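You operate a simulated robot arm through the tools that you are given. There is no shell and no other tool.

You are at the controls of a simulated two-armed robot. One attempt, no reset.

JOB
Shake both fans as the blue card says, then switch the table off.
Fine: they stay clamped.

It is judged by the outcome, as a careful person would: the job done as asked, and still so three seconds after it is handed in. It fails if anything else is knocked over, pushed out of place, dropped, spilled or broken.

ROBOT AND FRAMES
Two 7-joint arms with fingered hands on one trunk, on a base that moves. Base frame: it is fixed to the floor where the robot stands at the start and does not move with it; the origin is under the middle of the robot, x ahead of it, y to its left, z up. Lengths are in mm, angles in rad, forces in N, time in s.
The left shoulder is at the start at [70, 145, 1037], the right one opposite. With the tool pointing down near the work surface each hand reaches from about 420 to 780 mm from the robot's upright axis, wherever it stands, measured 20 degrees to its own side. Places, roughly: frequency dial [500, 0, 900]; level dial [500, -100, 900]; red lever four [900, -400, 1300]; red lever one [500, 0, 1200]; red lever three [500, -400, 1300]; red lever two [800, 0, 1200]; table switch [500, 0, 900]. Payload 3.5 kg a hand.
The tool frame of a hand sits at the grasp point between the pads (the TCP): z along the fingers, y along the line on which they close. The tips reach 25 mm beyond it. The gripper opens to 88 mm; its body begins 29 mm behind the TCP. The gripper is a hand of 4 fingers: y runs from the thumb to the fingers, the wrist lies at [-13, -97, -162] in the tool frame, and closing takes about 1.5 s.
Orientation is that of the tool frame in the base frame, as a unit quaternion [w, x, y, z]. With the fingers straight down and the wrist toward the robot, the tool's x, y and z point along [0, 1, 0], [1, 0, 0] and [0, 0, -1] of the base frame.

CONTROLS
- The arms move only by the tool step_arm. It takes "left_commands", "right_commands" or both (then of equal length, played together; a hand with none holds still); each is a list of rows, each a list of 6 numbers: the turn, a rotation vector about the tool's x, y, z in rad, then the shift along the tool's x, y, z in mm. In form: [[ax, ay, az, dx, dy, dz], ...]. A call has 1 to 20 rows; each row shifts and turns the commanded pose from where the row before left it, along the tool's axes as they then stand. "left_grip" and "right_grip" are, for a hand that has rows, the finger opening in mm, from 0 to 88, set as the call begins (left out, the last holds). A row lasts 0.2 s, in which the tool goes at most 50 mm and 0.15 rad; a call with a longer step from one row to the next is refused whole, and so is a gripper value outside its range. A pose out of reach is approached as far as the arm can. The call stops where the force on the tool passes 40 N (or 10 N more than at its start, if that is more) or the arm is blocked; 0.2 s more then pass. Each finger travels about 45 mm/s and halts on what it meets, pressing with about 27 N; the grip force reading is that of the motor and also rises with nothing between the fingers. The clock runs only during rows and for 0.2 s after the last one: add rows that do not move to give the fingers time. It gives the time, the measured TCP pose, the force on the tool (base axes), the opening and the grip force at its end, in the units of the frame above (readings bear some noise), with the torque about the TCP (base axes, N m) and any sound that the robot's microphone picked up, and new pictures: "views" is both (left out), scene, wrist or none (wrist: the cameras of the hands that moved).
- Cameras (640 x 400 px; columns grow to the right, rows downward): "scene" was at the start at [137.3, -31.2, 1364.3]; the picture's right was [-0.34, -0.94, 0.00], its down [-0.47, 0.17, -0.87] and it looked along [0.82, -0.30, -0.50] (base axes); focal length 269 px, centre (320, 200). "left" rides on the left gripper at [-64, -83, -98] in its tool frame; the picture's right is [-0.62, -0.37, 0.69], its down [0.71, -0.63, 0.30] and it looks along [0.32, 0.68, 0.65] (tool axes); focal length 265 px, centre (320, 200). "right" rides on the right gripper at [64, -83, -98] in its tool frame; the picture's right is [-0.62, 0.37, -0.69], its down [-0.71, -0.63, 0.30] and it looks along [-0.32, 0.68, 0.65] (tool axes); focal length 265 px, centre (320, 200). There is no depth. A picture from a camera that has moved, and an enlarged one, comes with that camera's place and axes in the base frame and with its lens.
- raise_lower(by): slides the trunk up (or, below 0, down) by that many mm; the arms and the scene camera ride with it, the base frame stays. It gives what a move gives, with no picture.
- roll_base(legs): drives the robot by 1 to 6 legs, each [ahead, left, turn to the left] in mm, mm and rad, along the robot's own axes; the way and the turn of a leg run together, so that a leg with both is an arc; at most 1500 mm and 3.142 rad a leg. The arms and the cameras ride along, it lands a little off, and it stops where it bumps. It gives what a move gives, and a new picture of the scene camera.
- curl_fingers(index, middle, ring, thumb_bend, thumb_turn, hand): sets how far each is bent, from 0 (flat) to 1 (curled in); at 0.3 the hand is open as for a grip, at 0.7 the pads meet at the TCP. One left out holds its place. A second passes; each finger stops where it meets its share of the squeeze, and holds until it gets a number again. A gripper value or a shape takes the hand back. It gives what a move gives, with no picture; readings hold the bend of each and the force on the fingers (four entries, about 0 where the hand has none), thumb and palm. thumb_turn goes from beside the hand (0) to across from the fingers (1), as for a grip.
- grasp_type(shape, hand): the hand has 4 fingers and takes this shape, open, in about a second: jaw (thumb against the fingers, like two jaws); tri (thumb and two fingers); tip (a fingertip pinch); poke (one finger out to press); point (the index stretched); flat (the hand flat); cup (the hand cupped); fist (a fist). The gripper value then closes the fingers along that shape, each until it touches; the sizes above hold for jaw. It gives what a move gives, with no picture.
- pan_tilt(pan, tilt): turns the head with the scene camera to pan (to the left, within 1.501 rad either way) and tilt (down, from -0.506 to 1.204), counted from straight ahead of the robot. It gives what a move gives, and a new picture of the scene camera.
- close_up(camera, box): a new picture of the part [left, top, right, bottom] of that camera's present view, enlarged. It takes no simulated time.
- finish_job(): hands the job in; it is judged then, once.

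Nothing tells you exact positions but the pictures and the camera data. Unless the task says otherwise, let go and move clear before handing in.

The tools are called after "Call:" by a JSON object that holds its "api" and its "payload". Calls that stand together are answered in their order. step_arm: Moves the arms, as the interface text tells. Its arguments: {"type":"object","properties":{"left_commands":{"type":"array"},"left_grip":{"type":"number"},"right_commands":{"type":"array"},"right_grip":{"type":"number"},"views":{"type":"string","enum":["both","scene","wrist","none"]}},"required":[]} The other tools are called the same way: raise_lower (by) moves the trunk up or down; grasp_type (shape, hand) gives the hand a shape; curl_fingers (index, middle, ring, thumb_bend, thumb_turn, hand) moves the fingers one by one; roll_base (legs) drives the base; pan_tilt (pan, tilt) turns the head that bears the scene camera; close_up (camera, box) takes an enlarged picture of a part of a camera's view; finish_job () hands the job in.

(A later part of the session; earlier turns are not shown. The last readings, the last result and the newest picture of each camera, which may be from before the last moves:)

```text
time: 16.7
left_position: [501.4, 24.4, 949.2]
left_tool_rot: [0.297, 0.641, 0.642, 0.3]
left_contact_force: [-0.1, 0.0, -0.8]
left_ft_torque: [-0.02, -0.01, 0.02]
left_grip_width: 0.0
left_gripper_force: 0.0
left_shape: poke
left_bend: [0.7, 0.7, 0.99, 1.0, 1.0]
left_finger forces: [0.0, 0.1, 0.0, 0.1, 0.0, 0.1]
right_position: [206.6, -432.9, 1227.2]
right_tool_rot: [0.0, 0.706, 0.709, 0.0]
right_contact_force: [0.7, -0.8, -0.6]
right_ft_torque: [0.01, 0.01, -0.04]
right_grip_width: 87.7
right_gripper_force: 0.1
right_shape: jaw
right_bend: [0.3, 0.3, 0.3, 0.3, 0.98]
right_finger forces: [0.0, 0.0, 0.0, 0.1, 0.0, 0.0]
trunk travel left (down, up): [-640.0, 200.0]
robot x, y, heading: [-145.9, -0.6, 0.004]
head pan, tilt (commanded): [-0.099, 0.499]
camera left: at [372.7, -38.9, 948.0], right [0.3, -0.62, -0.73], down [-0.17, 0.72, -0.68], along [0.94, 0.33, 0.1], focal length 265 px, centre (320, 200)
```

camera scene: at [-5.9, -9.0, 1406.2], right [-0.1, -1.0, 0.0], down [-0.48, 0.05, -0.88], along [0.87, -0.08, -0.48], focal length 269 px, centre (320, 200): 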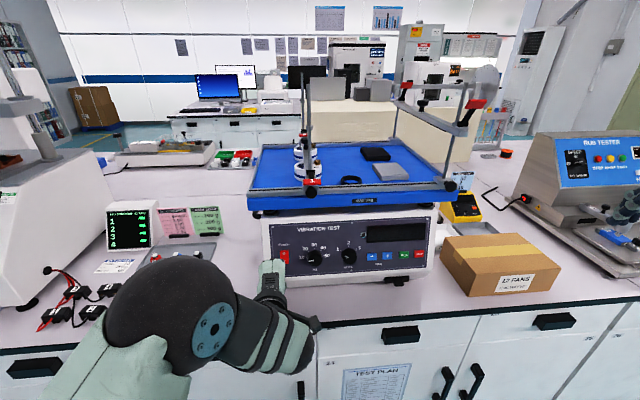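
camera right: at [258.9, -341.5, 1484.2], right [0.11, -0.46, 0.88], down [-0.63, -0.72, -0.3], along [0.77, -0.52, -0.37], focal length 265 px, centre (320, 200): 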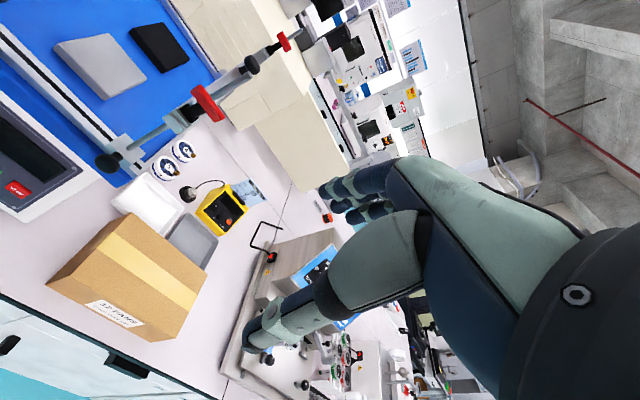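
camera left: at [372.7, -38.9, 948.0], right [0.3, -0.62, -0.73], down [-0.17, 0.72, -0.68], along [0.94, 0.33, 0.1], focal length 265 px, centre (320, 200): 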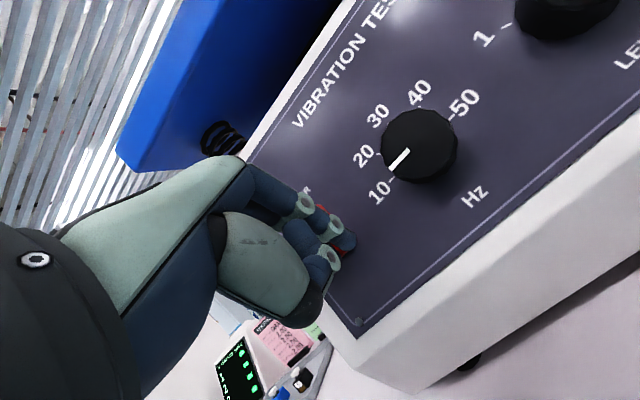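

The tips are now about 15–20 mm off the rocker and a few mm too far right. I'll correct by +4 mm and press slowly.

Call:
{"api": "step_arm", "payload": {"left_commands": [[0, 0, 0, 4, 0, 0], [0, 0, 0, 0, 2.3, 4.45], [0, 0, 0, 0, 2.3, 4.45], [0, 0, 0, 0, 1.85, 3.55], [0, 0, 0, 0, 1.85, 3.55], [0, 0, 0, 0, 0, 0]], "views": "both"}}

```text
time: 18.1
left_position: [511.4, 28.6, 947.4]
left_tool_rot: [0.301, 0.639, 0.641, 0.3]
left_contact_force: [-28.2, -1.0, 6.4]
left_ft_torque: [-0.03, 0.29, -0.04]
left_grip_width: 0.0
left_gripper_force: 0.1
left_shape: poke
left_bend: [0.7, 0.7, 0.99, 1.0, 1.0]
left_finger forces: [24.9, 4.4, 0.0, 0.1, 0.0, 0.1]
right_position: [199.4, -433.2, 1229.7]
right_tool_rot: [0.002, 0.705, 0.709, 0.002]
right_contact_force: [0.5, 0.4, -0.1]
right_ft_torque: [0.02, 0.02, 0.02]
right_grip_width: 87.5
right_gripper_force: 0.1
right_shape: jaw
right_bend: [0.3, 0.3, 0.3, 0.3, 0.98]
right_finger forces: [0.1, 0.0, 0.0, 0.0, 0.0, 0.1]
trunk travel left (down, up): [-640.0, 200.0]
robot x, y, heading: [-145.0, -1.0, 0.005]
head pan, tilt (commanded): [-0.099, 0.499]
camera scene: at [-13.7, -9.3, 1407.0], right [-0.1, -1.0, 0.0], down [-0.47, 0.05, -0.88], along [0.88, -0.08, -0.47], focal length 269 px, centre (320, 200)
camera left: at [382.7, -35.3, 947.0], right [0.3, -0.62, -0.73], down [-0.17, 0.71, -0.68], along [0.94, 0.33, 0.11], focal length 265 px, centre (320, 200)
```

scene: 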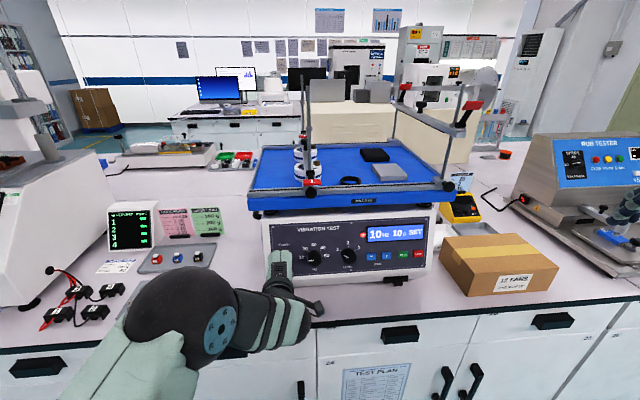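
left: 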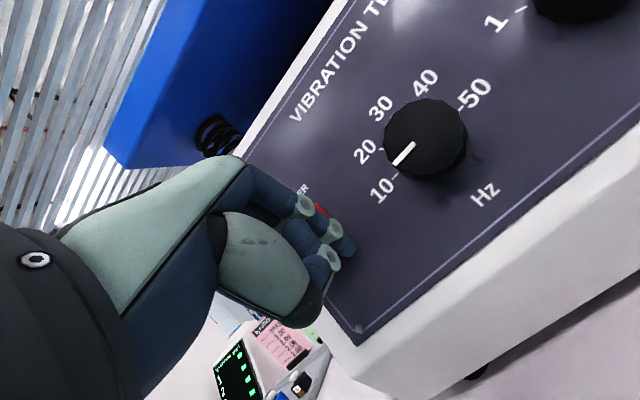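

The display has lit up: "10 Hz 10 s SET". I'll withdraw the left hand and then read the display.

Call:
{"api": "step_arm", "payload": {"left_commands": [[0, 0, 0, 0, -4.6, -8.9], [0, 0, 0, 0, -9.2, -17.8], [0, 0, 0, 0, -13.8, -26.7], [0, 0, 0, 0, -13.8, -26.7], [0, 0, 0, 15, -13.8, -26.7], [0, 0, 0, 15, -13.8, -26.7], [0, 0, 0, 15, -13.8, -26.7], [0, 0, 0, 0, 0, 0]], "views": "scene"}}

Call:
{"api": "close_up", "payload": {"camera": "scene", "box": [260, 200, 450, 300]}}

```text
time: 19.8
left_position: [353.6, 90.9, 938.3]
left_tool_rot: [0.247, 0.644, 0.682, 0.243]
left_contact_force: [-0.6, 0.2, 0.2]
left_ft_torque: [0.02, 0.01, -0.04]
left_grip_width: 0.0
left_gripper_force: 0.1
left_shape: poke
left_bend: [0.7, 0.7, 0.99, 1.0, 1.0]
left_finger forces: [0.0, 0.0, 0.0, 0.1, 0.0, 0.0]
left hand out of reach, approached as far as the arm can: row 6, 7
right_position: [207.5, -433.2, 1226.1]
right_tool_rot: [0.0, 0.705, 0.709, 0.0]
right_contact_force: [-1.1, -0.2, 0.0]
right_ft_torque: [-0.01, 0.01, 0.0]
right_grip_width: 87.8
right_gripper_force: 0.0
right_shape: jaw
right_bend: [0.3, 0.3, 0.3, 0.3, 0.98]
right_finger forces: [0.0, 0.1, 0.0, 0.0, 0.1, 0.1]
trunk travel left (down, up): [-640.0, 200.0]
robot x, y, heading: [-148.1, -1.0, 0.005]
head pan, tilt (commanded): [-0.099, 0.499]
stopped in row 8 (left hand): the arm was blocked; the commanded pose is now the measured one
camera scene: at [-5.0, -9.1, 1406.1], right [-0.1, -1.0, 0.0], down [-0.48, 0.05, -0.88], along [0.87, -0.08, -0.48], focal length 269 px, centre (320, 200)
```

scene: 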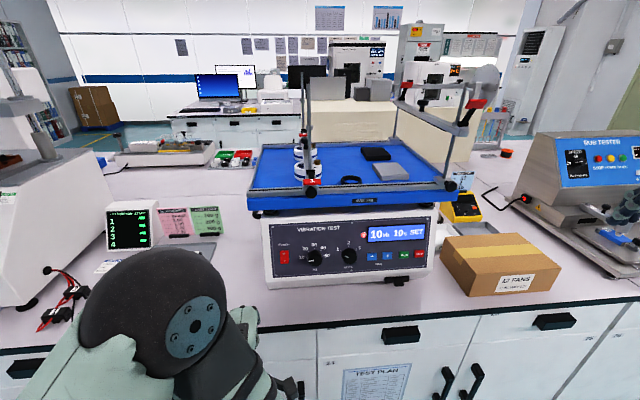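

```text
3.37 times, centred on (355, 250) of scene
camera zoom: at [-5.0, -9.1, 1406.1], right [-0.1, -1.0, 0.0], down [-0.48, 0.05, -0.88], along [0.87, -0.08, -0.48], focal length 905 px, centre (202, 32)
```

zoom: 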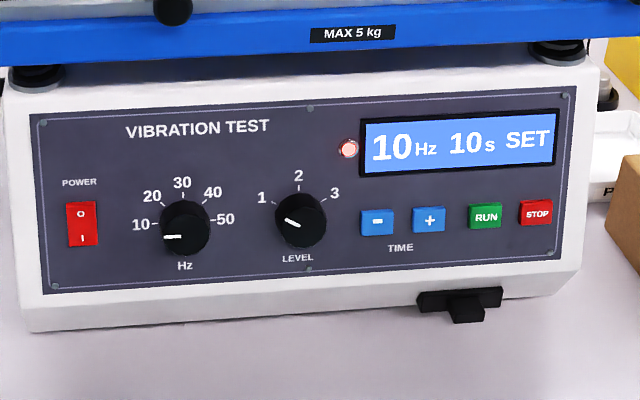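

Power is on and the panel works. Next are the dials, which I'll turn with the right hand using a three-finger (tri) grip. First I'll clear the left hand up and to the left while bringing the right hand forward.

Call:
{"api": "step_arm", "payload": {"left_commands": [[0, 0, 0, 29, 25.6, -27.7], [0, 0, 0, 29, 25.6, -27.7], [0, 0, 0, 29, 25.6, -27.7], [0, 0, 0, 29, 25.6, -27.7], [0, 0, 0, 0, 0, 0]], "right_commands": [[0, 0, 0, 26.6, 38.6, 15.4], [0, 0, 0, 26.6, 38.6, 15.4], [0, 0, 0, 26.6, 38.6, 15.4], [0, 0, 0, 26.6, 38.6, 15.4], [0, 0, 0, 26.6, 38.6, 15.4]], "views": "none"}}

Call:
{"api": "grasp_type", "payload": {"shape": "tri", "hand": "right"}}

Call:
{"api": "close_up", "payload": {"camera": "right", "box": [0, 0, 640, 400]}}

Call:
{"api": "close_up", "payload": {"camera": "scene", "box": [0, 0, 640, 400]}}

```text
time: 21.0
left_position: [357.1, 202.4, 1087.5]
left_tool_rot: [0.246, 0.647, 0.68, 0.243]
left_contact_force: [0.5, 0.1, -0.1]
left_ft_torque: [0.0, 0.0, 0.0]
left_grip_width: 0.2
left_gripper_force: 0.1
left_shape: poke
left_bend: [0.7, 0.7, 0.99, 1.0, 1.0]
left_finger forces: [0.1, 0.0, 0.0, 0.1, 0.1, 0.1]
right_position: [403.8, -298.2, 1147.6]
right_tool_rot: [0.0, 0.705, 0.709, -0.001]
right_contact_force: [-0.2, 0.3, -0.2]
right_ft_torque: [-0.02, 0.0, -0.01]
right_grip_width: 87.8
right_gripper_force: 0.0
right_shape: jaw
right_bend: [0.3, 0.3, 0.3, 0.3, 0.98]
right_finger forces: [0.0, 0.1, 0.1, 0.1, 0.0, 0.0]
trunk travel left (down, up): [-640.0, 200.0]
robot x, y, heading: [-147.3, -2.9, 0.005]
head pan, tilt (commanded): [-0.099, 0.499]
```

```text
time: 21.9
left_position: [352.9, 203.6, 1088.4]
left_tool_rot: [0.247, 0.646, 0.68, 0.244]
left_contact_force: [0.1, 0.2, -0.8]
left_ft_torque: [0.02, -0.03, -0.04]
left_grip_width: 0.0
left_gripper_force: 0.1
left_shape: poke
left_bend: [0.7, 0.7, 0.99, 1.0, 1.0]
left_finger forces: [0.1, 0.1, 0.0, 0.0, 0.0, 0.0]
right_position: [398.9, -297.2, 1149.9]
right_tool_rot: [0.0, 0.706, 0.709, 0.0]
right_contact_force: [-0.3, -0.2, -0.4]
right_ft_torque: [-0.02, 0.01, 0.01]
right_grip_width: 87.9
right_gripper_force: 0.1
right_shape: tri
right_bend: [0.3, 0.3, 0.99, 0.3, 0.98]
right_finger forces: [0.0, 0.0, 0.0, 0.0, 0.0, 0.0]
trunk travel left (down, up): [-640.0, 200.0]
robot x, y, heading: [-143.1, -2.4, 0.005]
head pan, tilt (commanded): [-0.099, 0.499]
```

```text
1.00 times, centred on (320, 200) of right (not enlarged: the box is as wide or as high as the picture)
camera zoom: at [316.4, -233.4, 1248.3], right [0.37, -0.62, 0.69], down [-0.63, -0.72, -0.3], along [0.68, -0.32, -0.65], focal length 265 px, centre (320, 200)
```

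zoom: 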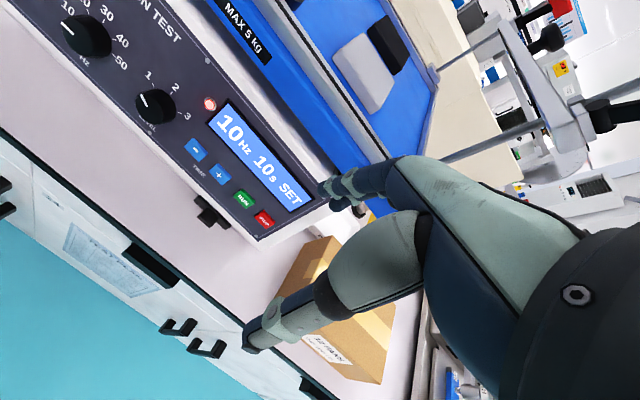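

```text
1.00 times, centred on (320, 200) of scene (not enlarged: the box is as wide or as high as the picture)
camera zoom: at [-5.0, -8.9, 1406.1], right [-0.1, -1.0, 0.0], down [-0.48, 0.05, -0.88], along [0.87, -0.08, -0.48], focal length 269 px, centre (320, 200)
```

zoom: 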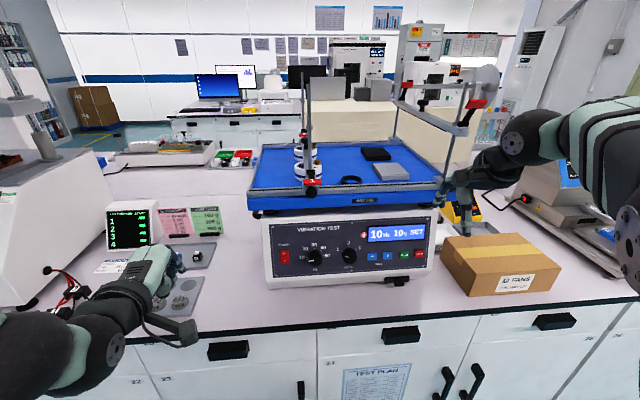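

The way is clear. I'll pitch the right hand to face the panel (normal tilt 12.7°) and roll it so the thumb is on the left and the fingers on the right.

Call:
{"api": "step_arm", "payload": {"right_commands": [[-0.15, 0, 0, 0, 0, 0], [-0.15, 0, 0, 0, 0, 0], [-0.15, 0, 0, 0, 0, 0], [-0.15, 0, 0, 0, 0, 0], [-0.15, 0, 0, 0, 0, 0], [-0.15, 0, 0, 0, 0, 0], [-0.15, 0, 0, 0, 0, 0], [-0.15, 0, 0, 0, 0, 0], [-0.149, 0, 0, 0, 0, 0], [0, 0, 0.1454, 0, 0, 0], [0, 0, 0.1454, 0, 0, 0], [0, 0, 0.1454, 0, 0, 0], [0, 0, 0.1454, 0, 0, 0], [0, 0, 0.1454, 0, 0, 0], [0, 0, 0.1454, 0, 0, 0], [0, 0, 0.1454, 0, 0, 0], [0, 0, 0.1454, 0, 0, 0], [0, 0, 0.1454, 0, 0, 0], [0, 0, 0, 0, 0, 0]], "right_grip": 65, "views": "both"}}

```text
time: 25.9
left_position: [353.3, 203.9, 1088.7]
left_tool_rot: [0.247, 0.646, 0.68, 0.244]
left_contact_force: [1.1, 0.6, -0.1]
left_ft_torque: [0.0, -0.02, -0.01]
left_grip_width: 0.0
left_gripper_force: 0.1
left_shape: poke
left_bend: [0.7, 0.7, 0.99, 1.0, 1.0]
left_finger forces: [0.0, 0.0, 0.1, 0.1, 0.0, 0.0]
right_position: [410.3, -291.6, 1147.5]
right_tool_rot: [0.214, 0.732, 0.271, 0.587]
right_contact_force: [-0.2, -0.4, -0.2]
right_ft_torque: [0.0, 0.02, 0.01]
right_grip_width: 65.2
right_gripper_force: 0.2
right_shape: tri
right_bend: [0.27, 0.36, 0.99, 0.55, 0.99]
right_finger forces: [0.0, 0.0, 0.0, 0.0, 0.0, 0.1]
right hand out of reach, approached as far as the arm can: row 15, 16, 17, 18
trunk travel left (down, up): [-640.0, 200.0]
robot x, y, heading: [-147.5, 1.4, 0.004]
head pan, tilt (commanded): [-0.099, 0.499]
camera scene: at [-4.7, -9.5, 1406.0], right [-0.1, -1.0, 0.0], down [-0.48, 0.05, -0.88], along [0.87, -0.08, -0.48], focal length 269 px, centre (320, 200)
camera right: at [313.1, -186.1, 1165.1], right [-0.72, -0.69, -0.08], down [0.09, 0.02, -1.0], along [0.68, -0.73, 0.05], focal length 265 px, centre (320, 200)
```

scene: 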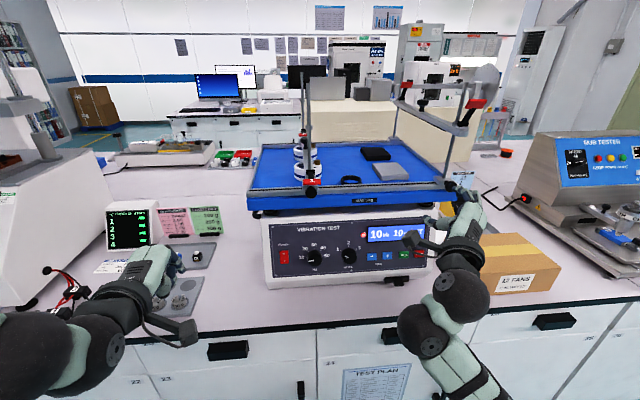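
right: 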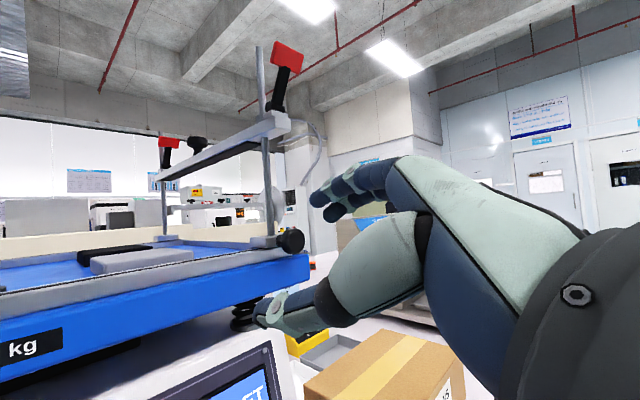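

The roll to that side runs out at about 50°. I'll try rolling the right hand the other way (fingers left, thumb right), which puts the wrist on its own side.

Call:
{"api": "step_arm", "payload": {"right_commands": [[0, 0, -0.147, 0, 0, 0], [0, 0, -0.147, 0, 0, 0], [0, 0, -0.147, 0, 0, 0], [0, 0, -0.147, 0, 0, 0], [0, 0, -0.147, 0, 0, 0], [0, 0, -0.147, 0, 0, 0], [0, 0, -0.147, 0, 0, 0], [0, 0, -0.147, 0, 0, 0], [0, 0, -0.147, 0, 0, 0], [0, 0, -0.147, 0, 0, 0], [0, 0, -0.147, 0, 0, 0], [0, 0, -0.147, 0, 0, 0], [0, 0, -0.147, 0, 0, 0], [0, 0, -0.147, 0, 0, 0], [0, 0, -0.147, 0, 0, 0], [0, 0, -0.147, 0, 0, 0], [0, 0, -0.147, 0, 0, 0], [0, 0, -0.147, 0, 0, 0], [0, 0, -0.147, 0, 0, 0], [0, 0, 0, 0, 0, 0]], "views": "both"}}

```text
time: 30.1
left_position: [353.8, 204.0, 1089.0]
left_tool_rot: [0.247, 0.646, 0.68, 0.244]
left_contact_force: [-0.4, 0.3, 0.0]
left_ft_torque: [-0.01, 0.0, 0.01]
left_grip_width: 0.0
left_gripper_force: 0.0
left_shape: poke
left_bend: [0.7, 0.7, 0.99, 1.0, 1.0]
left_finger forces: [0.0, 0.0, 0.1, 0.0, 0.0, 0.0]
right_position: [409.1, -291.5, 1146.4]
right_tool_rot: [0.616, -0.14, 0.768, -0.109]
right_contact_force: [0.1, -0.6, 0.3]
right_ft_torque: [0.0, -0.02, 0.05]
right_grip_width: 65.2
right_gripper_force: 0.0
right_shape: tri
right_bend: [0.27, 0.36, 0.99, 0.55, 0.99]
right_finger forces: [0.1, 0.0, 0.0, 0.0, 0.0, 0.0]
trunk travel left (down, up): [-640.0, 200.0]
robot x, y, heading: [-144.7, -0.9, 0.006]
head pan, tilt (commanded): [-0.099, 0.499]
camera scene: at [-4.6, -9.8, 1406.0], right [-0.1, -1.0, 0.0], down [-0.48, 0.05, -0.88], along [0.87, -0.08, -0.48], focal length 269 px, centre (320, 200)
camera right: at [308.6, -392.4, 1138.7], right [-0.58, 0.56, 0.59], down [0.49, -0.34, 0.8], along [0.65, 0.76, -0.08], focal length 265 px, centre (320, 200)
```

scene: 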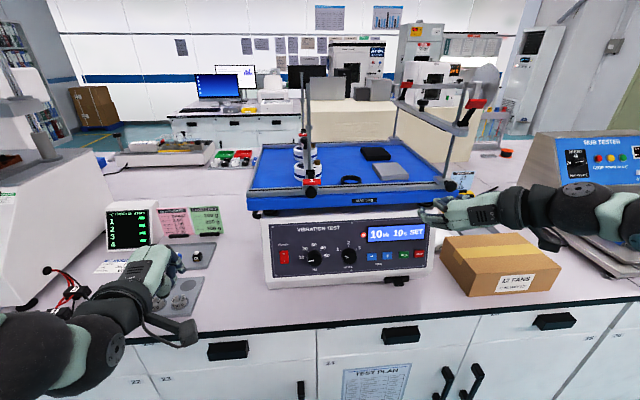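
right: 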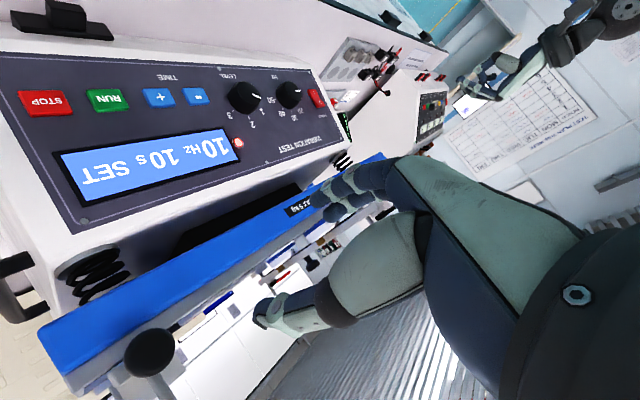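

That roll works without a reach limit, and the hand is at about −110° with the wrist on the right and slightly up. I'll lower it, move left and stop 70 mm short of the Hz dial.

Call:
{"api": "step_arm", "payload": {"right_commands": [[0, 0, 0, 27.6, 31.6, 8.4], [0, 0, 0, 27.6, 31.6, 8.4], [0, 0, 0, 27.6, 31.6, 8.4], [0, 0, 0, 27.6, 31.6, 8.4], [0, 0, 0, 27.6, 31.6, 8.4], [0, 0, 0, -16.7, 44.9, 0.2], [0, 0, 0, -16.7, 44.9, 0.2], [0, 0, 0, -16.7, 44.9, 0.2], [0, 0, 0, 0, 0, 0]], "views": "both"}}

```text
time: 32.1
left_position: [353.7, 203.0, 1089.0]
left_tool_rot: [0.246, 0.646, 0.68, 0.244]
left_contact_force: [-0.4, -0.2, 1.0]
left_ft_torque: [0.0, 0.01, 0.01]
left_grip_width: 0.0
left_gripper_force: 0.1
left_shape: poke
left_bend: [0.7, 0.7, 0.99, 1.0, 1.0]
left_finger forces: [0.0, 0.1, 0.1, 0.0, 0.0, 0.1]
right_position: [407.5, -47.4, 956.4]
right_tool_rot: [0.615, -0.139, 0.768, -0.108]
right_contact_force: [0.2, 0.0, -0.6]
right_ft_torque: [-0.05, 0.04, 0.03]
right_grip_width: 65.2
right_gripper_force: 0.1
right_shape: tri
right_bend: [0.27, 0.36, 0.99, 0.55, 0.99]
right_finger forces: [0.1, 0.0, 0.1, 0.0, 0.0, 0.0]
trunk travel left (down, up): [-640.0, 200.0]
robot x, y, heading: [-146.5, 0.0, 0.001]
head pan, tilt (commanded): [-0.099, 0.499]
camera scene: at [-5.1, -10.7, 1406.1], right [-0.1, -1.0, 0.0], down [-0.48, 0.05, -0.88], along [0.87, -0.08, -0.48], focal length 269 px, centre (320, 200)
camera right: at [304.7, -148.3, 948.2], right [-0.58, 0.56, 0.6], down [0.49, -0.34, 0.8], along [0.65, 0.76, -0.08], focal length 265 px, centre (320, 200)
```

scene: 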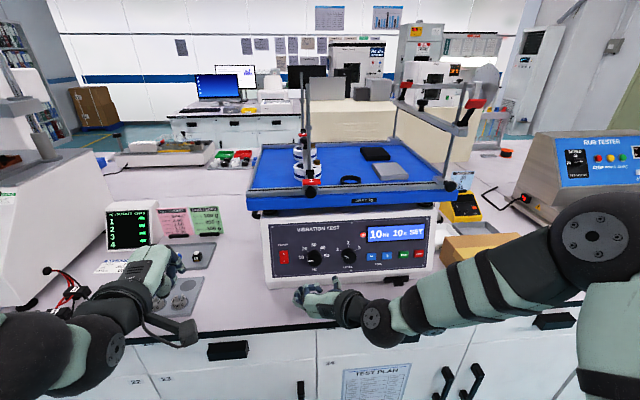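
right: 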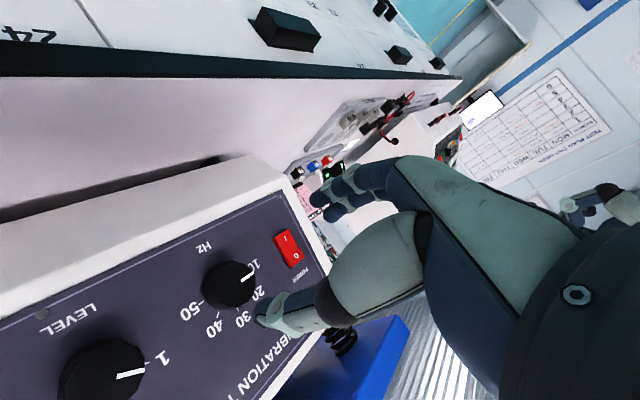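

I'm in front of the dial with both hands clear. I'll zoom in on the wrist view to refine the dial's centre relative to the hand.

Call:
{"api": "close_up", "payload": {"camera": "right", "box": [160, 180, 360, 360]}}

Call:
{"api": "close_up", "payload": {"camera": "scene", "box": [265, 200, 395, 330]}}

```text
2.22 times, centred on (260, 270) of right
camera zoom: at [304.7, -148.3, 948.2], right [-0.58, 0.56, 0.6], down [0.49, -0.34, 0.8], along [0.65, 0.76, -0.08], focal length 590 px, centre (453, 44)
```

zoom: 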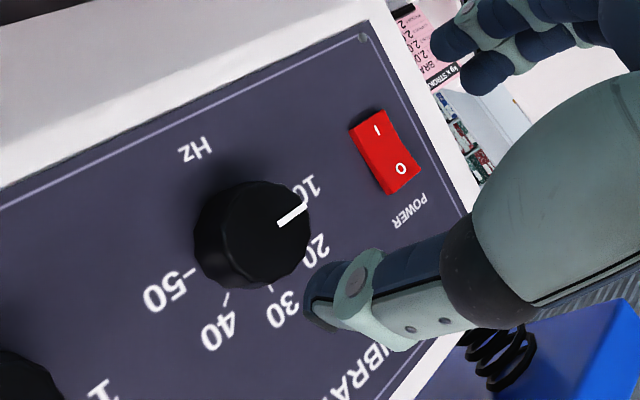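

```text
3.08 times, centred on (330, 265) of scene
camera zoom: at [-5.1, -10.7, 1406.1], right [-0.1, -1.0, 0.0], down [-0.48, 0.05, -0.88], along [0.87, -0.08, -0.48], focal length 827 px, centre (289, 0)
```

zoom: 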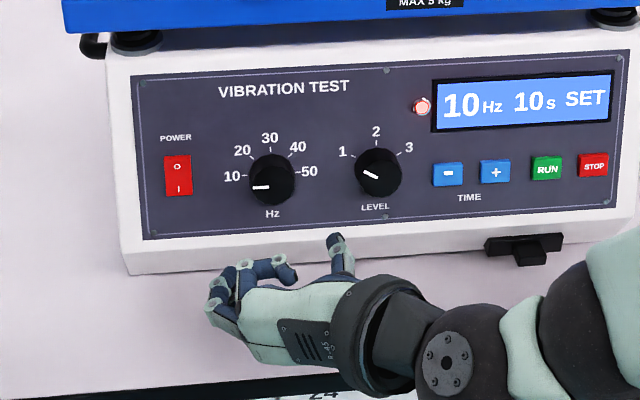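

The dial centre is confirmed at about y=−47.5, with its face near z=946. I'll zoom in to see where the thumb and fingertips actually are.

Call:
{"api": "close_up", "payload": {"camera": "scene", "box": [290, 265, 350, 305]}}

Call:
{"api": "close_up", "payload": {"camera": "right", "box": [240, 140, 440, 340]}}

```text
10.00 times, centred on (320, 285) of scene
camera zoom: at [-5.1, -10.7, 1406.1], right [-0.1, -1.0, 0.0], down [-0.48, 0.05, -0.88], along [0.87, -0.08, -0.48], focal length 2687 px, centre (320, -650)
```

zoom: 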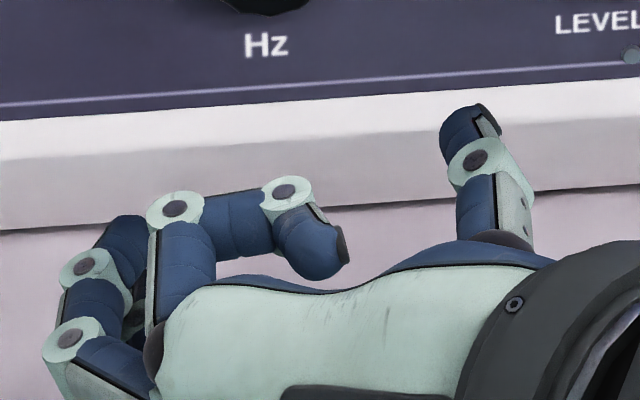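

```text
2.00 times, centred on (340, 240) of right
camera zoom: at [304.7, -148.3, 948.2], right [-0.58, 0.56, 0.6], down [0.49, -0.34, 0.8], along [0.65, 0.76, -0.08], focal length 531 px, centre (280, 120)
```

zoom: 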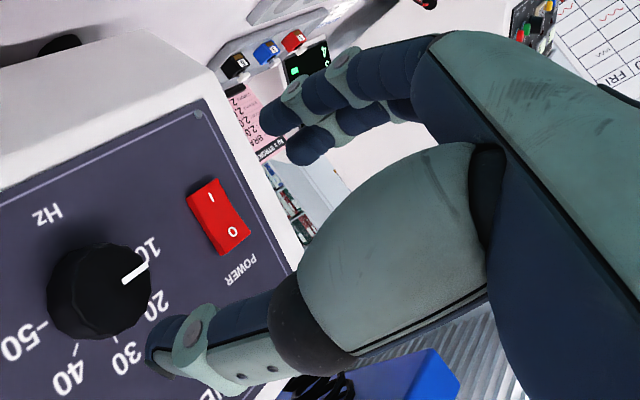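

When open, the tips reach about 35–40 mm past the TCP, and they are centred on its axis. I'll close to 50 mm and advance to about 60 mm from the panel, centred on the dial axis.

Call:
{"api": "step_arm", "payload": {"right_commands": [[0, 0, 0, -6.9, -3, 35.7], [0, 0, 0, -6.9, -3, 35.7], [0, 0, 0, 0, 0, 0], [0, 0, 0, 0, 0, 0]], "right_grip": 50, "views": "both"}}

Call:
{"api": "close_up", "payload": {"camera": "scene", "box": [280, 220, 380, 300]}}

Call:
{"api": "close_up", "payload": {"camera": "right", "box": [160, 160, 360, 360]}}

```text
time: 33.1
left_position: [354.6, 204.5, 1088.4]
left_tool_rot: [0.247, 0.646, 0.68, 0.245]
left_contact_force: [-0.5, 0.3, 0.6]
left_ft_torque: [0.02, -0.03, -0.01]
left_grip_width: 0.1
left_gripper_force: 0.1
left_shape: poke
left_bend: [0.7, 0.7, 0.99, 1.0, 1.0]
left_finger forces: [0.0, 0.0, 0.1, 0.0, 0.0, 0.0]
right_position: [483.6, -44.8, 956.8]
right_tool_rot: [0.615, -0.14, 0.768, -0.109]
right_contact_force: [-0.2, -0.7, 0.1]
right_ft_torque: [0.03, 0.01, -0.02]
right_grip_width: 50.3
right_gripper_force: 0.1
right_shape: tri
right_bend: [0.74, 0.42, 0.99, 0.66, 1.0]
right_finger forces: [0.1, 0.0, 0.0, 0.0, 0.0, 0.0]
trunk travel left (down, up): [-640.0, 200.0]
robot x, y, heading: [-151.5, 0.3, 0.003]
head pan, tilt (commanded): [-0.099, 0.499]
camera scene: at [-4.3, -8.9, 1406.0], right [-0.1, -1.0, 0.0], down [-0.48, 0.05, -0.88], along [0.87, -0.08, -0.48], focal length 269 px, centre (320, 200)
camera right: at [380.6, -145.9, 948.7], right [-0.58, 0.56, 0.59], down [0.49, -0.34, 0.8], along [0.65, 0.76, -0.08], focal length 265 px, centre (320, 200)
```

scene: 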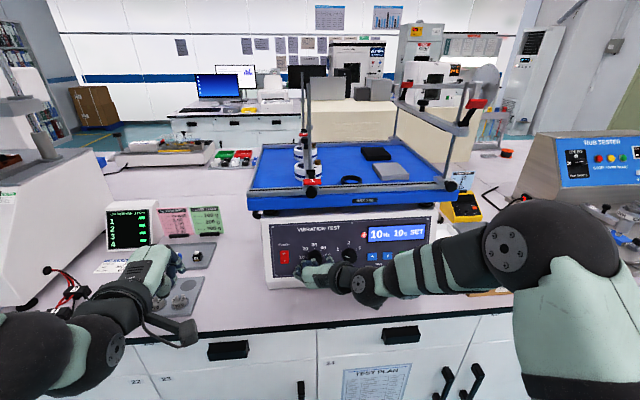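
right: 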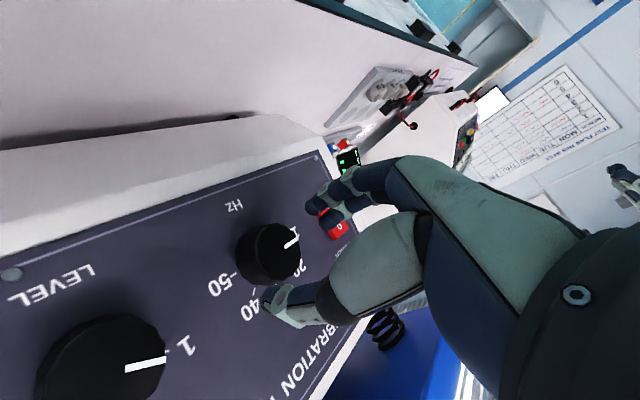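

```text
5.00 times, centred on (330, 260) of scene
camera zoom: at [-4.3, -8.9, 1406.0], right [-0.1, -1.0, 0.0], down [-0.48, 0.05, -0.88], along [0.87, -0.08, -0.48], focal length 1344 px, centre (270, -100)
```

zoom: 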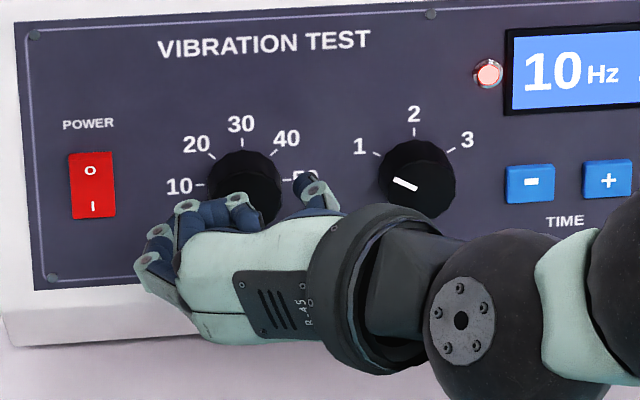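

```text
2.00 times, centred on (260, 260) of right
camera zoom: at [380.6, -145.9, 948.7], right [-0.58, 0.56, 0.59], down [0.49, -0.34, 0.8], along [0.65, 0.76, -0.08], focal length 531 px, centre (440, 80)
```

zoom: 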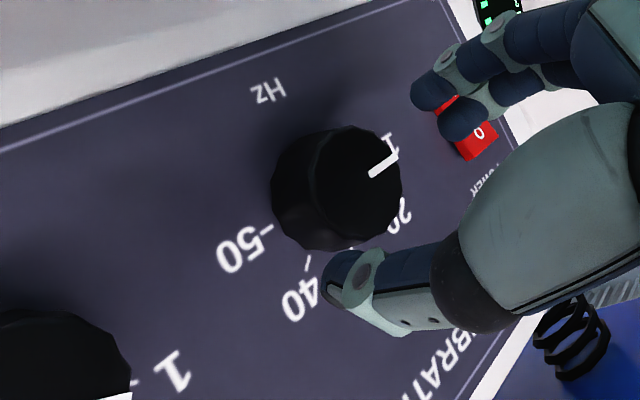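

The hand is centred on the dial to within about 2–3 mm. I'll advance gently another 19 mm so the fingertips sit beside the dial.

Call:
{"api": "step_arm", "payload": {"right_commands": [[0, 0, 0, 0.9, 0, 5], [0, 0, 0, 0.9, 0, 5], [0, 0, 0, 0.9, 0, 5], [0, 0, 0, 0, 0, 4], [0, 0, 0, 0, 0, 0]], "views": "wrist"}}

Call:
{"api": "close_up", "payload": {"camera": "scene", "box": [280, 220, 380, 300]}}

Call:
{"api": "close_up", "payload": {"camera": "right", "box": [180, 160, 380, 360]}}

```text
time: 34.3
left_position: [353.5, 204.7, 1088.0]
left_tool_rot: [0.247, 0.646, 0.68, 0.244]
left_contact_force: [0.8, -0.3, 0.8]
left_ft_torque: [-0.04, -0.03, 0.0]
left_grip_width: 0.0
left_gripper_force: 0.0
left_shape: poke
left_bend: [0.7, 0.7, 0.99, 1.0, 1.0]
left_finger forces: [0.0, 0.1, 0.1, 0.0, 0.1, 0.0]
right_position: [501.3, -48.8, 951.0]
right_tool_rot: [0.615, -0.14, 0.769, -0.109]
right_contact_force: [-0.2, -0.2, 0.6]
right_ft_torque: [-0.01, 0.03, 0.03]
right_grip_width: 50.5
right_gripper_force: 0.1
right_shape: tri
right_bend: [0.74, 0.42, 0.99, 0.66, 1.0]
right_finger forces: [0.0, 0.0, 0.0, 0.0, 0.1, 0.0]
trunk travel left (down, up): [-640.0, 200.0]
robot x, y, heading: [-146.0, 2.4, 0.003]
head pan, tilt (commanded): [-0.099, 0.499]
camera right: at [399.3, -149.2, 942.3], right [-0.58, 0.56, 0.59], down [0.49, -0.34, 0.8], along [0.65, 0.76, -0.08], focal length 265 px, centre (320, 200)
```

right: 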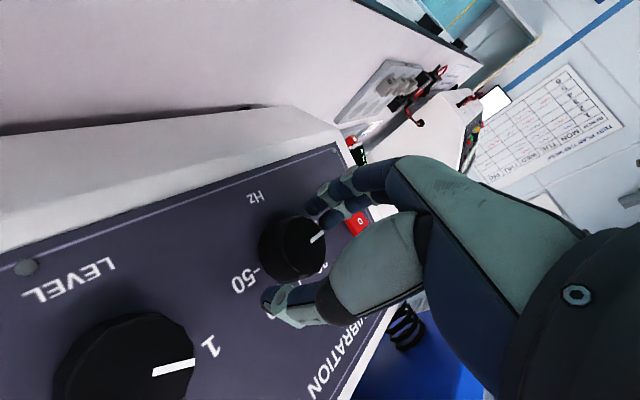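

```text
5.00 times, centred on (330, 260) of scene
camera zoom: at [-4.7, -9.1, 1406.0], right [-0.1, -1.0, 0.0], down [-0.48, 0.05, -0.88], along [0.87, -0.08, -0.48], focal length 1344 px, centre (270, -100)
```

zoom: 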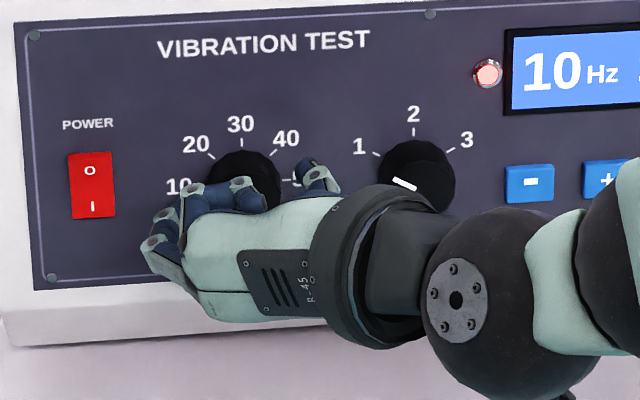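

```text
2.00 times, centred on (280, 260) of right
camera zoom: at [399.3, -149.2, 942.3], right [-0.58, 0.56, 0.59], down [0.49, -0.34, 0.8], along [0.65, 0.76, -0.08], focal length 531 px, centre (400, 80)
```

zoom: 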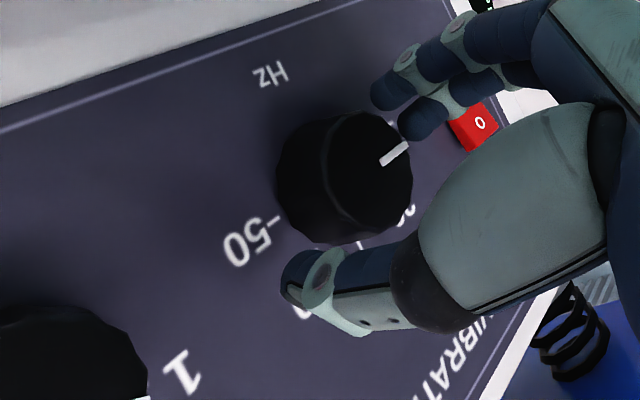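

The fingertips straddle the dial. I'll go 3 mm deeper and close on it.

Call:
{"api": "step_arm", "payload": {"right_commands": [[0, 0, 0, 0, 0, 3], [0, 0, 0, 0, 0, 0]], "views": "none"}}

Call:
{"api": "step_arm", "payload": {"right_commands": [[0, 0, 0, 0, 0, 0], [0, 0, 0, 0, 0, 0], [0, 0, 0, 0, 0, 0], [0, 0, 0, 0, 0, 0], [0, 0, 0, 0, 0, 0]], "right_grip": 30, "views": "wrist"}}

Call:
{"api": "close_up", "payload": {"camera": "scene", "box": [270, 200, 430, 300]}}

Call:
{"api": "close_up", "payload": {"camera": "right", "box": [180, 160, 380, 360]}}

```text
time: 34.9
left_position: [354.0, 205.0, 1088.5]
left_tool_rot: [0.247, 0.646, 0.68, 0.245]
left_contact_force: [0.5, 0.0, -0.1]
left_ft_torque: [-0.01, 0.01, 0.0]
left_grip_width: 0.1
left_gripper_force: 0.0
left_shape: poke
left_bend: [0.7, 0.7, 0.99, 1.0, 1.0]
left_finger forces: [0.0, 0.0, 0.0, 0.0, 0.0, 0.0]
right_position: [504.7, -48.8, 949.6]
right_tool_rot: [0.614, -0.14, 0.769, -0.11]
right_contact_force: [0.5, -0.7, 0.0]
right_ft_torque: [0.0, 0.01, -0.01]
right_grip_width: 50.3
right_gripper_force: 0.1
right_shape: tri
right_bend: [0.74, 0.42, 0.99, 0.66, 1.0]
right_finger forces: [0.0, 0.0, 0.0, 0.0, 0.1, 0.0]
trunk travel left (down, up): [-640.0, 200.0]
robot x, y, heading: [-149.1, -1.8, 0.008]
head pan, tilt (commanded): [-0.099, 0.499]
```

```text
time: 36.1
left_position: [353.3, 204.1, 1087.3]
left_tool_rot: [0.247, 0.646, 0.68, 0.244]
left_contact_force: [-0.4, -1.7, 0.8]
left_ft_torque: [0.0, -0.04, 0.01]
left_grip_width: 0.1
left_gripper_force: 0.0
left_shape: poke
left_bend: [0.7, 0.7, 0.99, 1.0, 1.0]
left_finger forces: [0.1, 0.0, 0.1, 0.1, 0.0, 0.0]
right_position: [503.9, -47.9, 949.9]
right_tool_rot: [0.615, -0.139, 0.768, -0.109]
right_contact_force: [-0.7, 2.7, -0.4]
right_ft_torque: [0.0, 0.0, 0.05]
right_grip_width: 31.6
right_gripper_force: 0.0
right_shape: tri
right_bend: [0.74, 0.5, 0.99, 0.73, 1.0]
right_finger forces: [1.6, 1.3, 0.1, 0.0, 0.4, 0.0]
trunk travel left (down, up): [-640.0, 200.0]
robot x, y, heading: [-145.6, 0.3, 0.004]
head pan, tilt (commanded): [-0.099, 0.499]
camera right: at [401.8, -148.5, 941.7], right [-0.58, 0.56, 0.59], down [0.49, -0.34, 0.8], along [0.65, 0.76, -0.08], focal length 265 px, centre (320, 200)
```

right: 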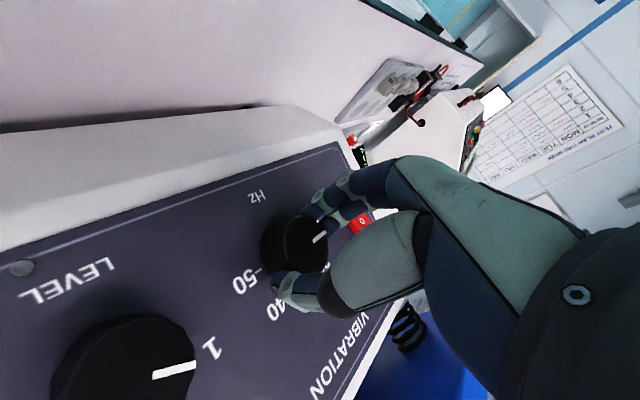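

```text
4.00 times, centred on (350, 250) of scene
camera zoom: at [-4.6, -8.5, 1406.0], right [-0.1, -1.0, 0.0], down [-0.48, 0.05, -0.88], along [0.87, -0.08, -0.48], focal length 1075 px, centre (200, 0)
```

zoom: 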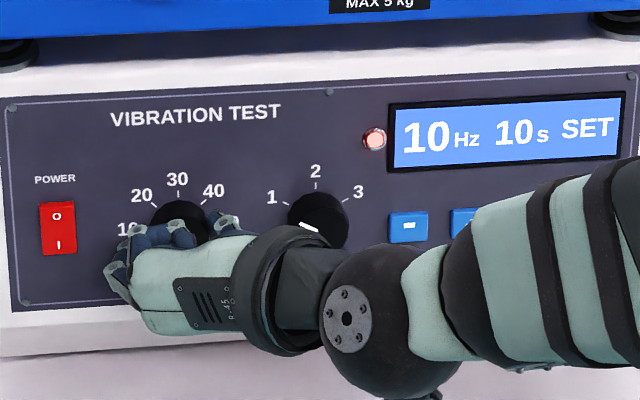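

```text
2.00 times, centred on (280, 260) of right
camera zoom: at [401.8, -148.5, 941.7], right [-0.58, 0.56, 0.59], down [0.49, -0.34, 0.8], along [0.65, 0.76, -0.08], focal length 531 px, centre (400, 80)
```

zoom: 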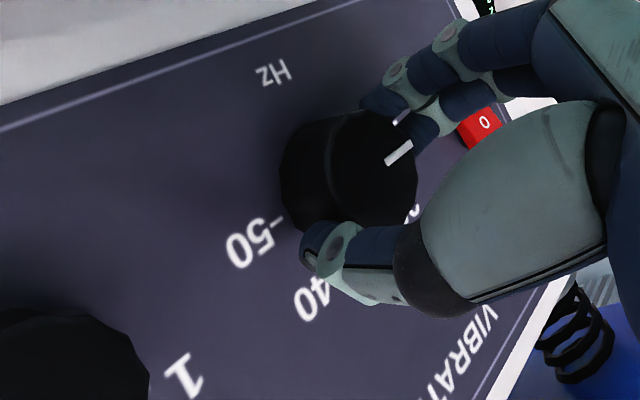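

The fingers have just made contact with the dial. I'll tighten the grip.

Call:
{"api": "step_arm", "payload": {"right_commands": [[0, 0, 0, 0, 0, 0], [0, 0, 0, 0, 0, 0], [0, 0, 0, 0, 0, 0]], "right_grip": 15, "views": "none"}}

Call:
{"api": "close_up", "payload": {"camera": "right", "box": [180, 160, 380, 360]}}

```text
time: 36.9
left_position: [353.9, 204.6, 1088.4]
left_tool_rot: [0.247, 0.646, 0.68, 0.244]
left_contact_force: [-0.8, 0.1, -0.8]
left_ft_torque: [0.0, 0.02, 0.02]
left_grip_width: 0.1
left_gripper_force: 0.1
left_shape: poke
left_bend: [0.7, 0.7, 0.99, 1.0, 1.0]
left_finger forces: [0.0, 0.0, 0.0, 0.0, 0.1, 0.0]
right_position: [504.6, -47.4, 950.5]
right_tool_rot: [0.615, -0.14, 0.768, -0.109]
right_contact_force: [0.3, 0.6, 1.5]
right_ft_torque: [0.01, -0.01, 0.0]
right_grip_width: 29.1
right_gripper_force: 27.4
right_shape: tri
right_bend: [0.74, 0.51, 1.0, 0.74, 1.0]
right_finger forces: [12.4, 11.5, 0.0, 0.0, 23.7, 0.0]
trunk travel left (down, up): [-640.0, 200.0]
robot x, y, heading: [-143.7, -1.0, 0.002]
head pan, tilt (commanded): [-0.099, 0.499]
```

```text
2.00 times, centred on (280, 260) of right
camera zoom: at [402.0, -149.1, 941.9], right [-0.58, 0.56, 0.59], down [0.49, -0.34, 0.8], along [0.65, 0.76, -0.08], focal length 531 px, centre (400, 80)
```

zoom: 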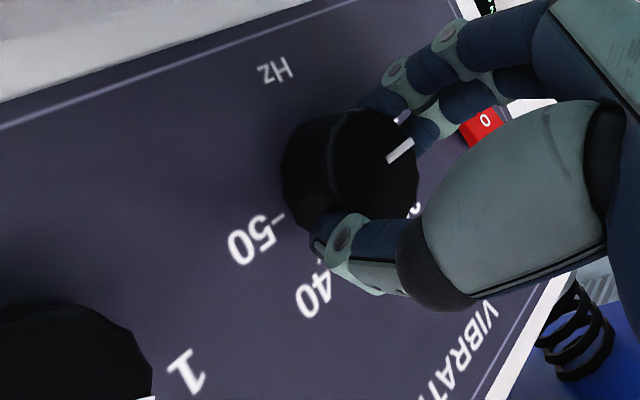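

Firm grip (about 24 N). I'll turn clockwise about 0.4 rad first and check the display.

Call:
{"api": "step_arm", "payload": {"right_commands": [[0, 0, 0.1, 0, 0, 0], [0, 0, 0.1, 0, 0, 0], [0, 0, 0.1, 0, 0, 0], [0, 0, 0.1, 0, 0, 0], [0, 0, 0, 0, 0, 0]], "views": "none"}}

Call:
{"api": "close_up", "payload": {"camera": "scene", "box": [270, 200, 430, 300]}}

Call:
{"api": "close_up", "payload": {"camera": "right", "box": [180, 160, 380, 360]}}

```text
time: 38.1
left_position: [354.7, 202.7, 1088.8]
left_tool_rot: [0.246, 0.646, 0.68, 0.245]
left_contact_force: [0.5, -0.4, -0.3]
left_ft_torque: [0.0, 0.03, -0.01]
left_grip_width: 0.0
left_gripper_force: 0.0
left_shape: poke
left_bend: [0.7, 0.7, 0.99, 1.0, 1.0]
left_finger forces: [0.0, 0.0, 0.0, 0.0, 0.0, 0.1]
right_position: [504.1, -49.9, 949.3]
right_tool_rot: [0.625, 0.017, 0.781, 0.016]
right_contact_force: [0.4, -1.8, -1.8]
right_ft_torque: [0.01, 0.03, 0.0]
right_grip_width: 28.6
right_gripper_force: 26.9
right_shape: tri
right_bend: [0.74, 0.51, 1.0, 0.74, 1.0]
right_finger forces: [12.3, 10.9, 0.0, 0.0, 24.7, 0.0]
trunk travel left (down, up): [-640.0, 200.0]
robot x, y, heading: [-150.0, -1.0, 0.005]
head pan, tilt (commanded): [-0.099, 0.499]
```

```text
4.00 times, centred on (350, 250) of scene
camera zoom: at [-3.9, -9.5, 1405.9], right [-0.1, -1.0, 0.0], down [-0.48, 0.05, -0.88], along [0.87, -0.08, -0.48], focal length 1075 px, centre (200, 0)
```

zoom: 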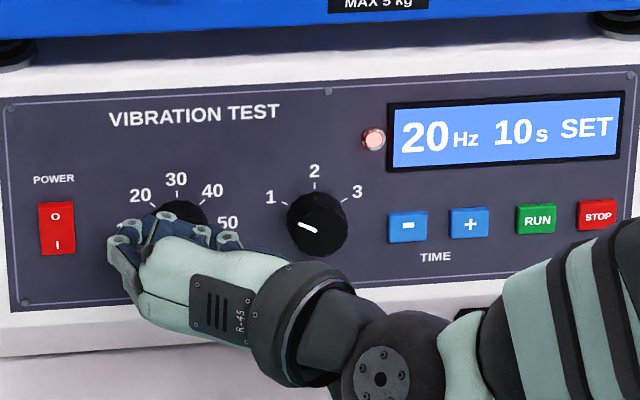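

```text
2.00 times, centred on (280, 260) of right
camera zoom: at [393.6, -129.4, 905.6], right [-0.54, 0.34, 0.77], down [0.45, -0.66, 0.6], along [0.71, 0.67, 0.2], focal length 531 px, centre (400, 80)
```

zoom: 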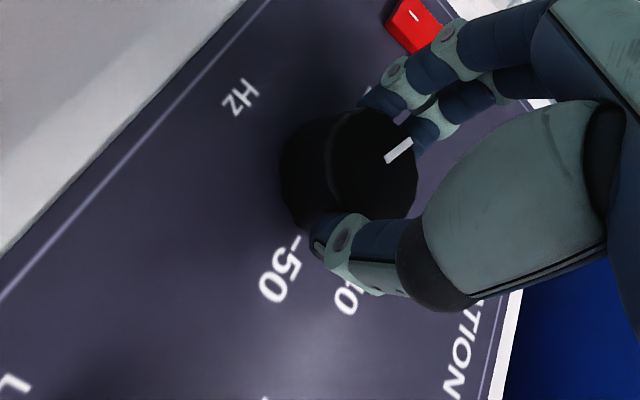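

The display now reads 20 Hz, apparently snapping to the nearest step. I'll finish the turn to the 20 mark, for a total of 45°.

Call:
{"api": "step_arm", "payload": {"right_commands": [[0, 0, 0.1, 0, 0, 0], [0, 0, 0.1, 0, 0, 0], [0, 0, 0.1, 0, 0, 0], [0, 0, 0.085, 0, 0, 0], [0, 0, 0, 0, 0, 0]], "views": "none"}}

Call:
{"api": "close_up", "payload": {"camera": "scene", "box": [270, 200, 430, 300]}}

Call:
{"api": "close_up", "payload": {"camera": "right", "box": [180, 160, 380, 360]}}

```text
time: 39.3
left_position: [353.4, 202.7, 1089.9]
left_tool_rot: [0.246, 0.646, 0.68, 0.244]
left_contact_force: [0.0, 0.6, 0.8]
left_ft_torque: [0.0, -0.01, 0.01]
left_grip_width: 0.1
left_gripper_force: 0.2
left_shape: poke
left_bend: [0.7, 0.7, 0.99, 1.0, 1.0]
left_finger forces: [0.0, 0.1, 0.0, 0.1, 0.0, 0.0]
right_position: [503.1, -49.8, 950.4]
right_tool_rot: [0.611, 0.166, 0.763, 0.134]
right_contact_force: [-4.6, -2.2, -2.7]
right_ft_torque: [-0.01, 0.05, -0.07]
right_grip_width: 28.7
right_gripper_force: 26.7
right_shape: tri
right_bend: [0.74, 0.52, 1.0, 0.74, 1.0]
right_finger forces: [12.3, 10.9, 0.0, 0.1, 27.0, 0.0]
trunk travel left (down, up): [-640.0, 200.0]
robot x, y, heading: [-151.7, 1.2, 0.004]
head pan, tilt (commanded): [-0.099, 0.499]
```

```text
4.00 times, centred on (350, 250) of scene
camera zoom: at [-5.3, -9.8, 1406.0], right [-0.1, -1.0, 0.0], down [-0.48, 0.05, -0.88], along [0.87, -0.08, -0.48], focal length 1075 px, centre (200, 0)
```

zoom: 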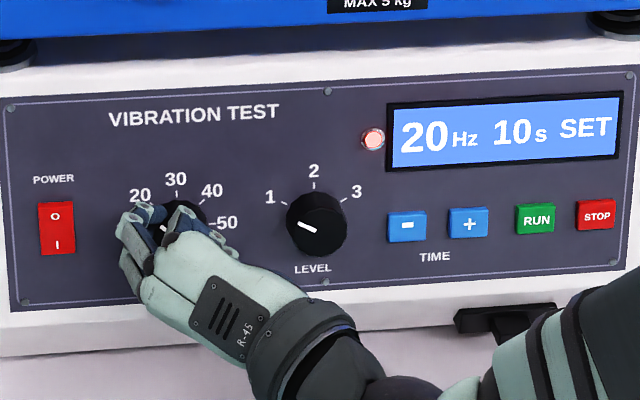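

```text
2.00 times, centred on (280, 260) of right
camera zoom: at [388.1, -98.5, 880.6], right [-0.52, 0.07, 0.85], down [0.39, -0.87, 0.31], along [0.76, 0.49, 0.42], focal length 531 px, centre (400, 80)
```

zoom: 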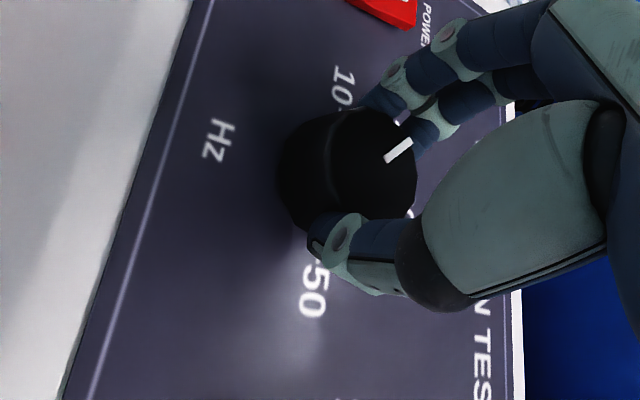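

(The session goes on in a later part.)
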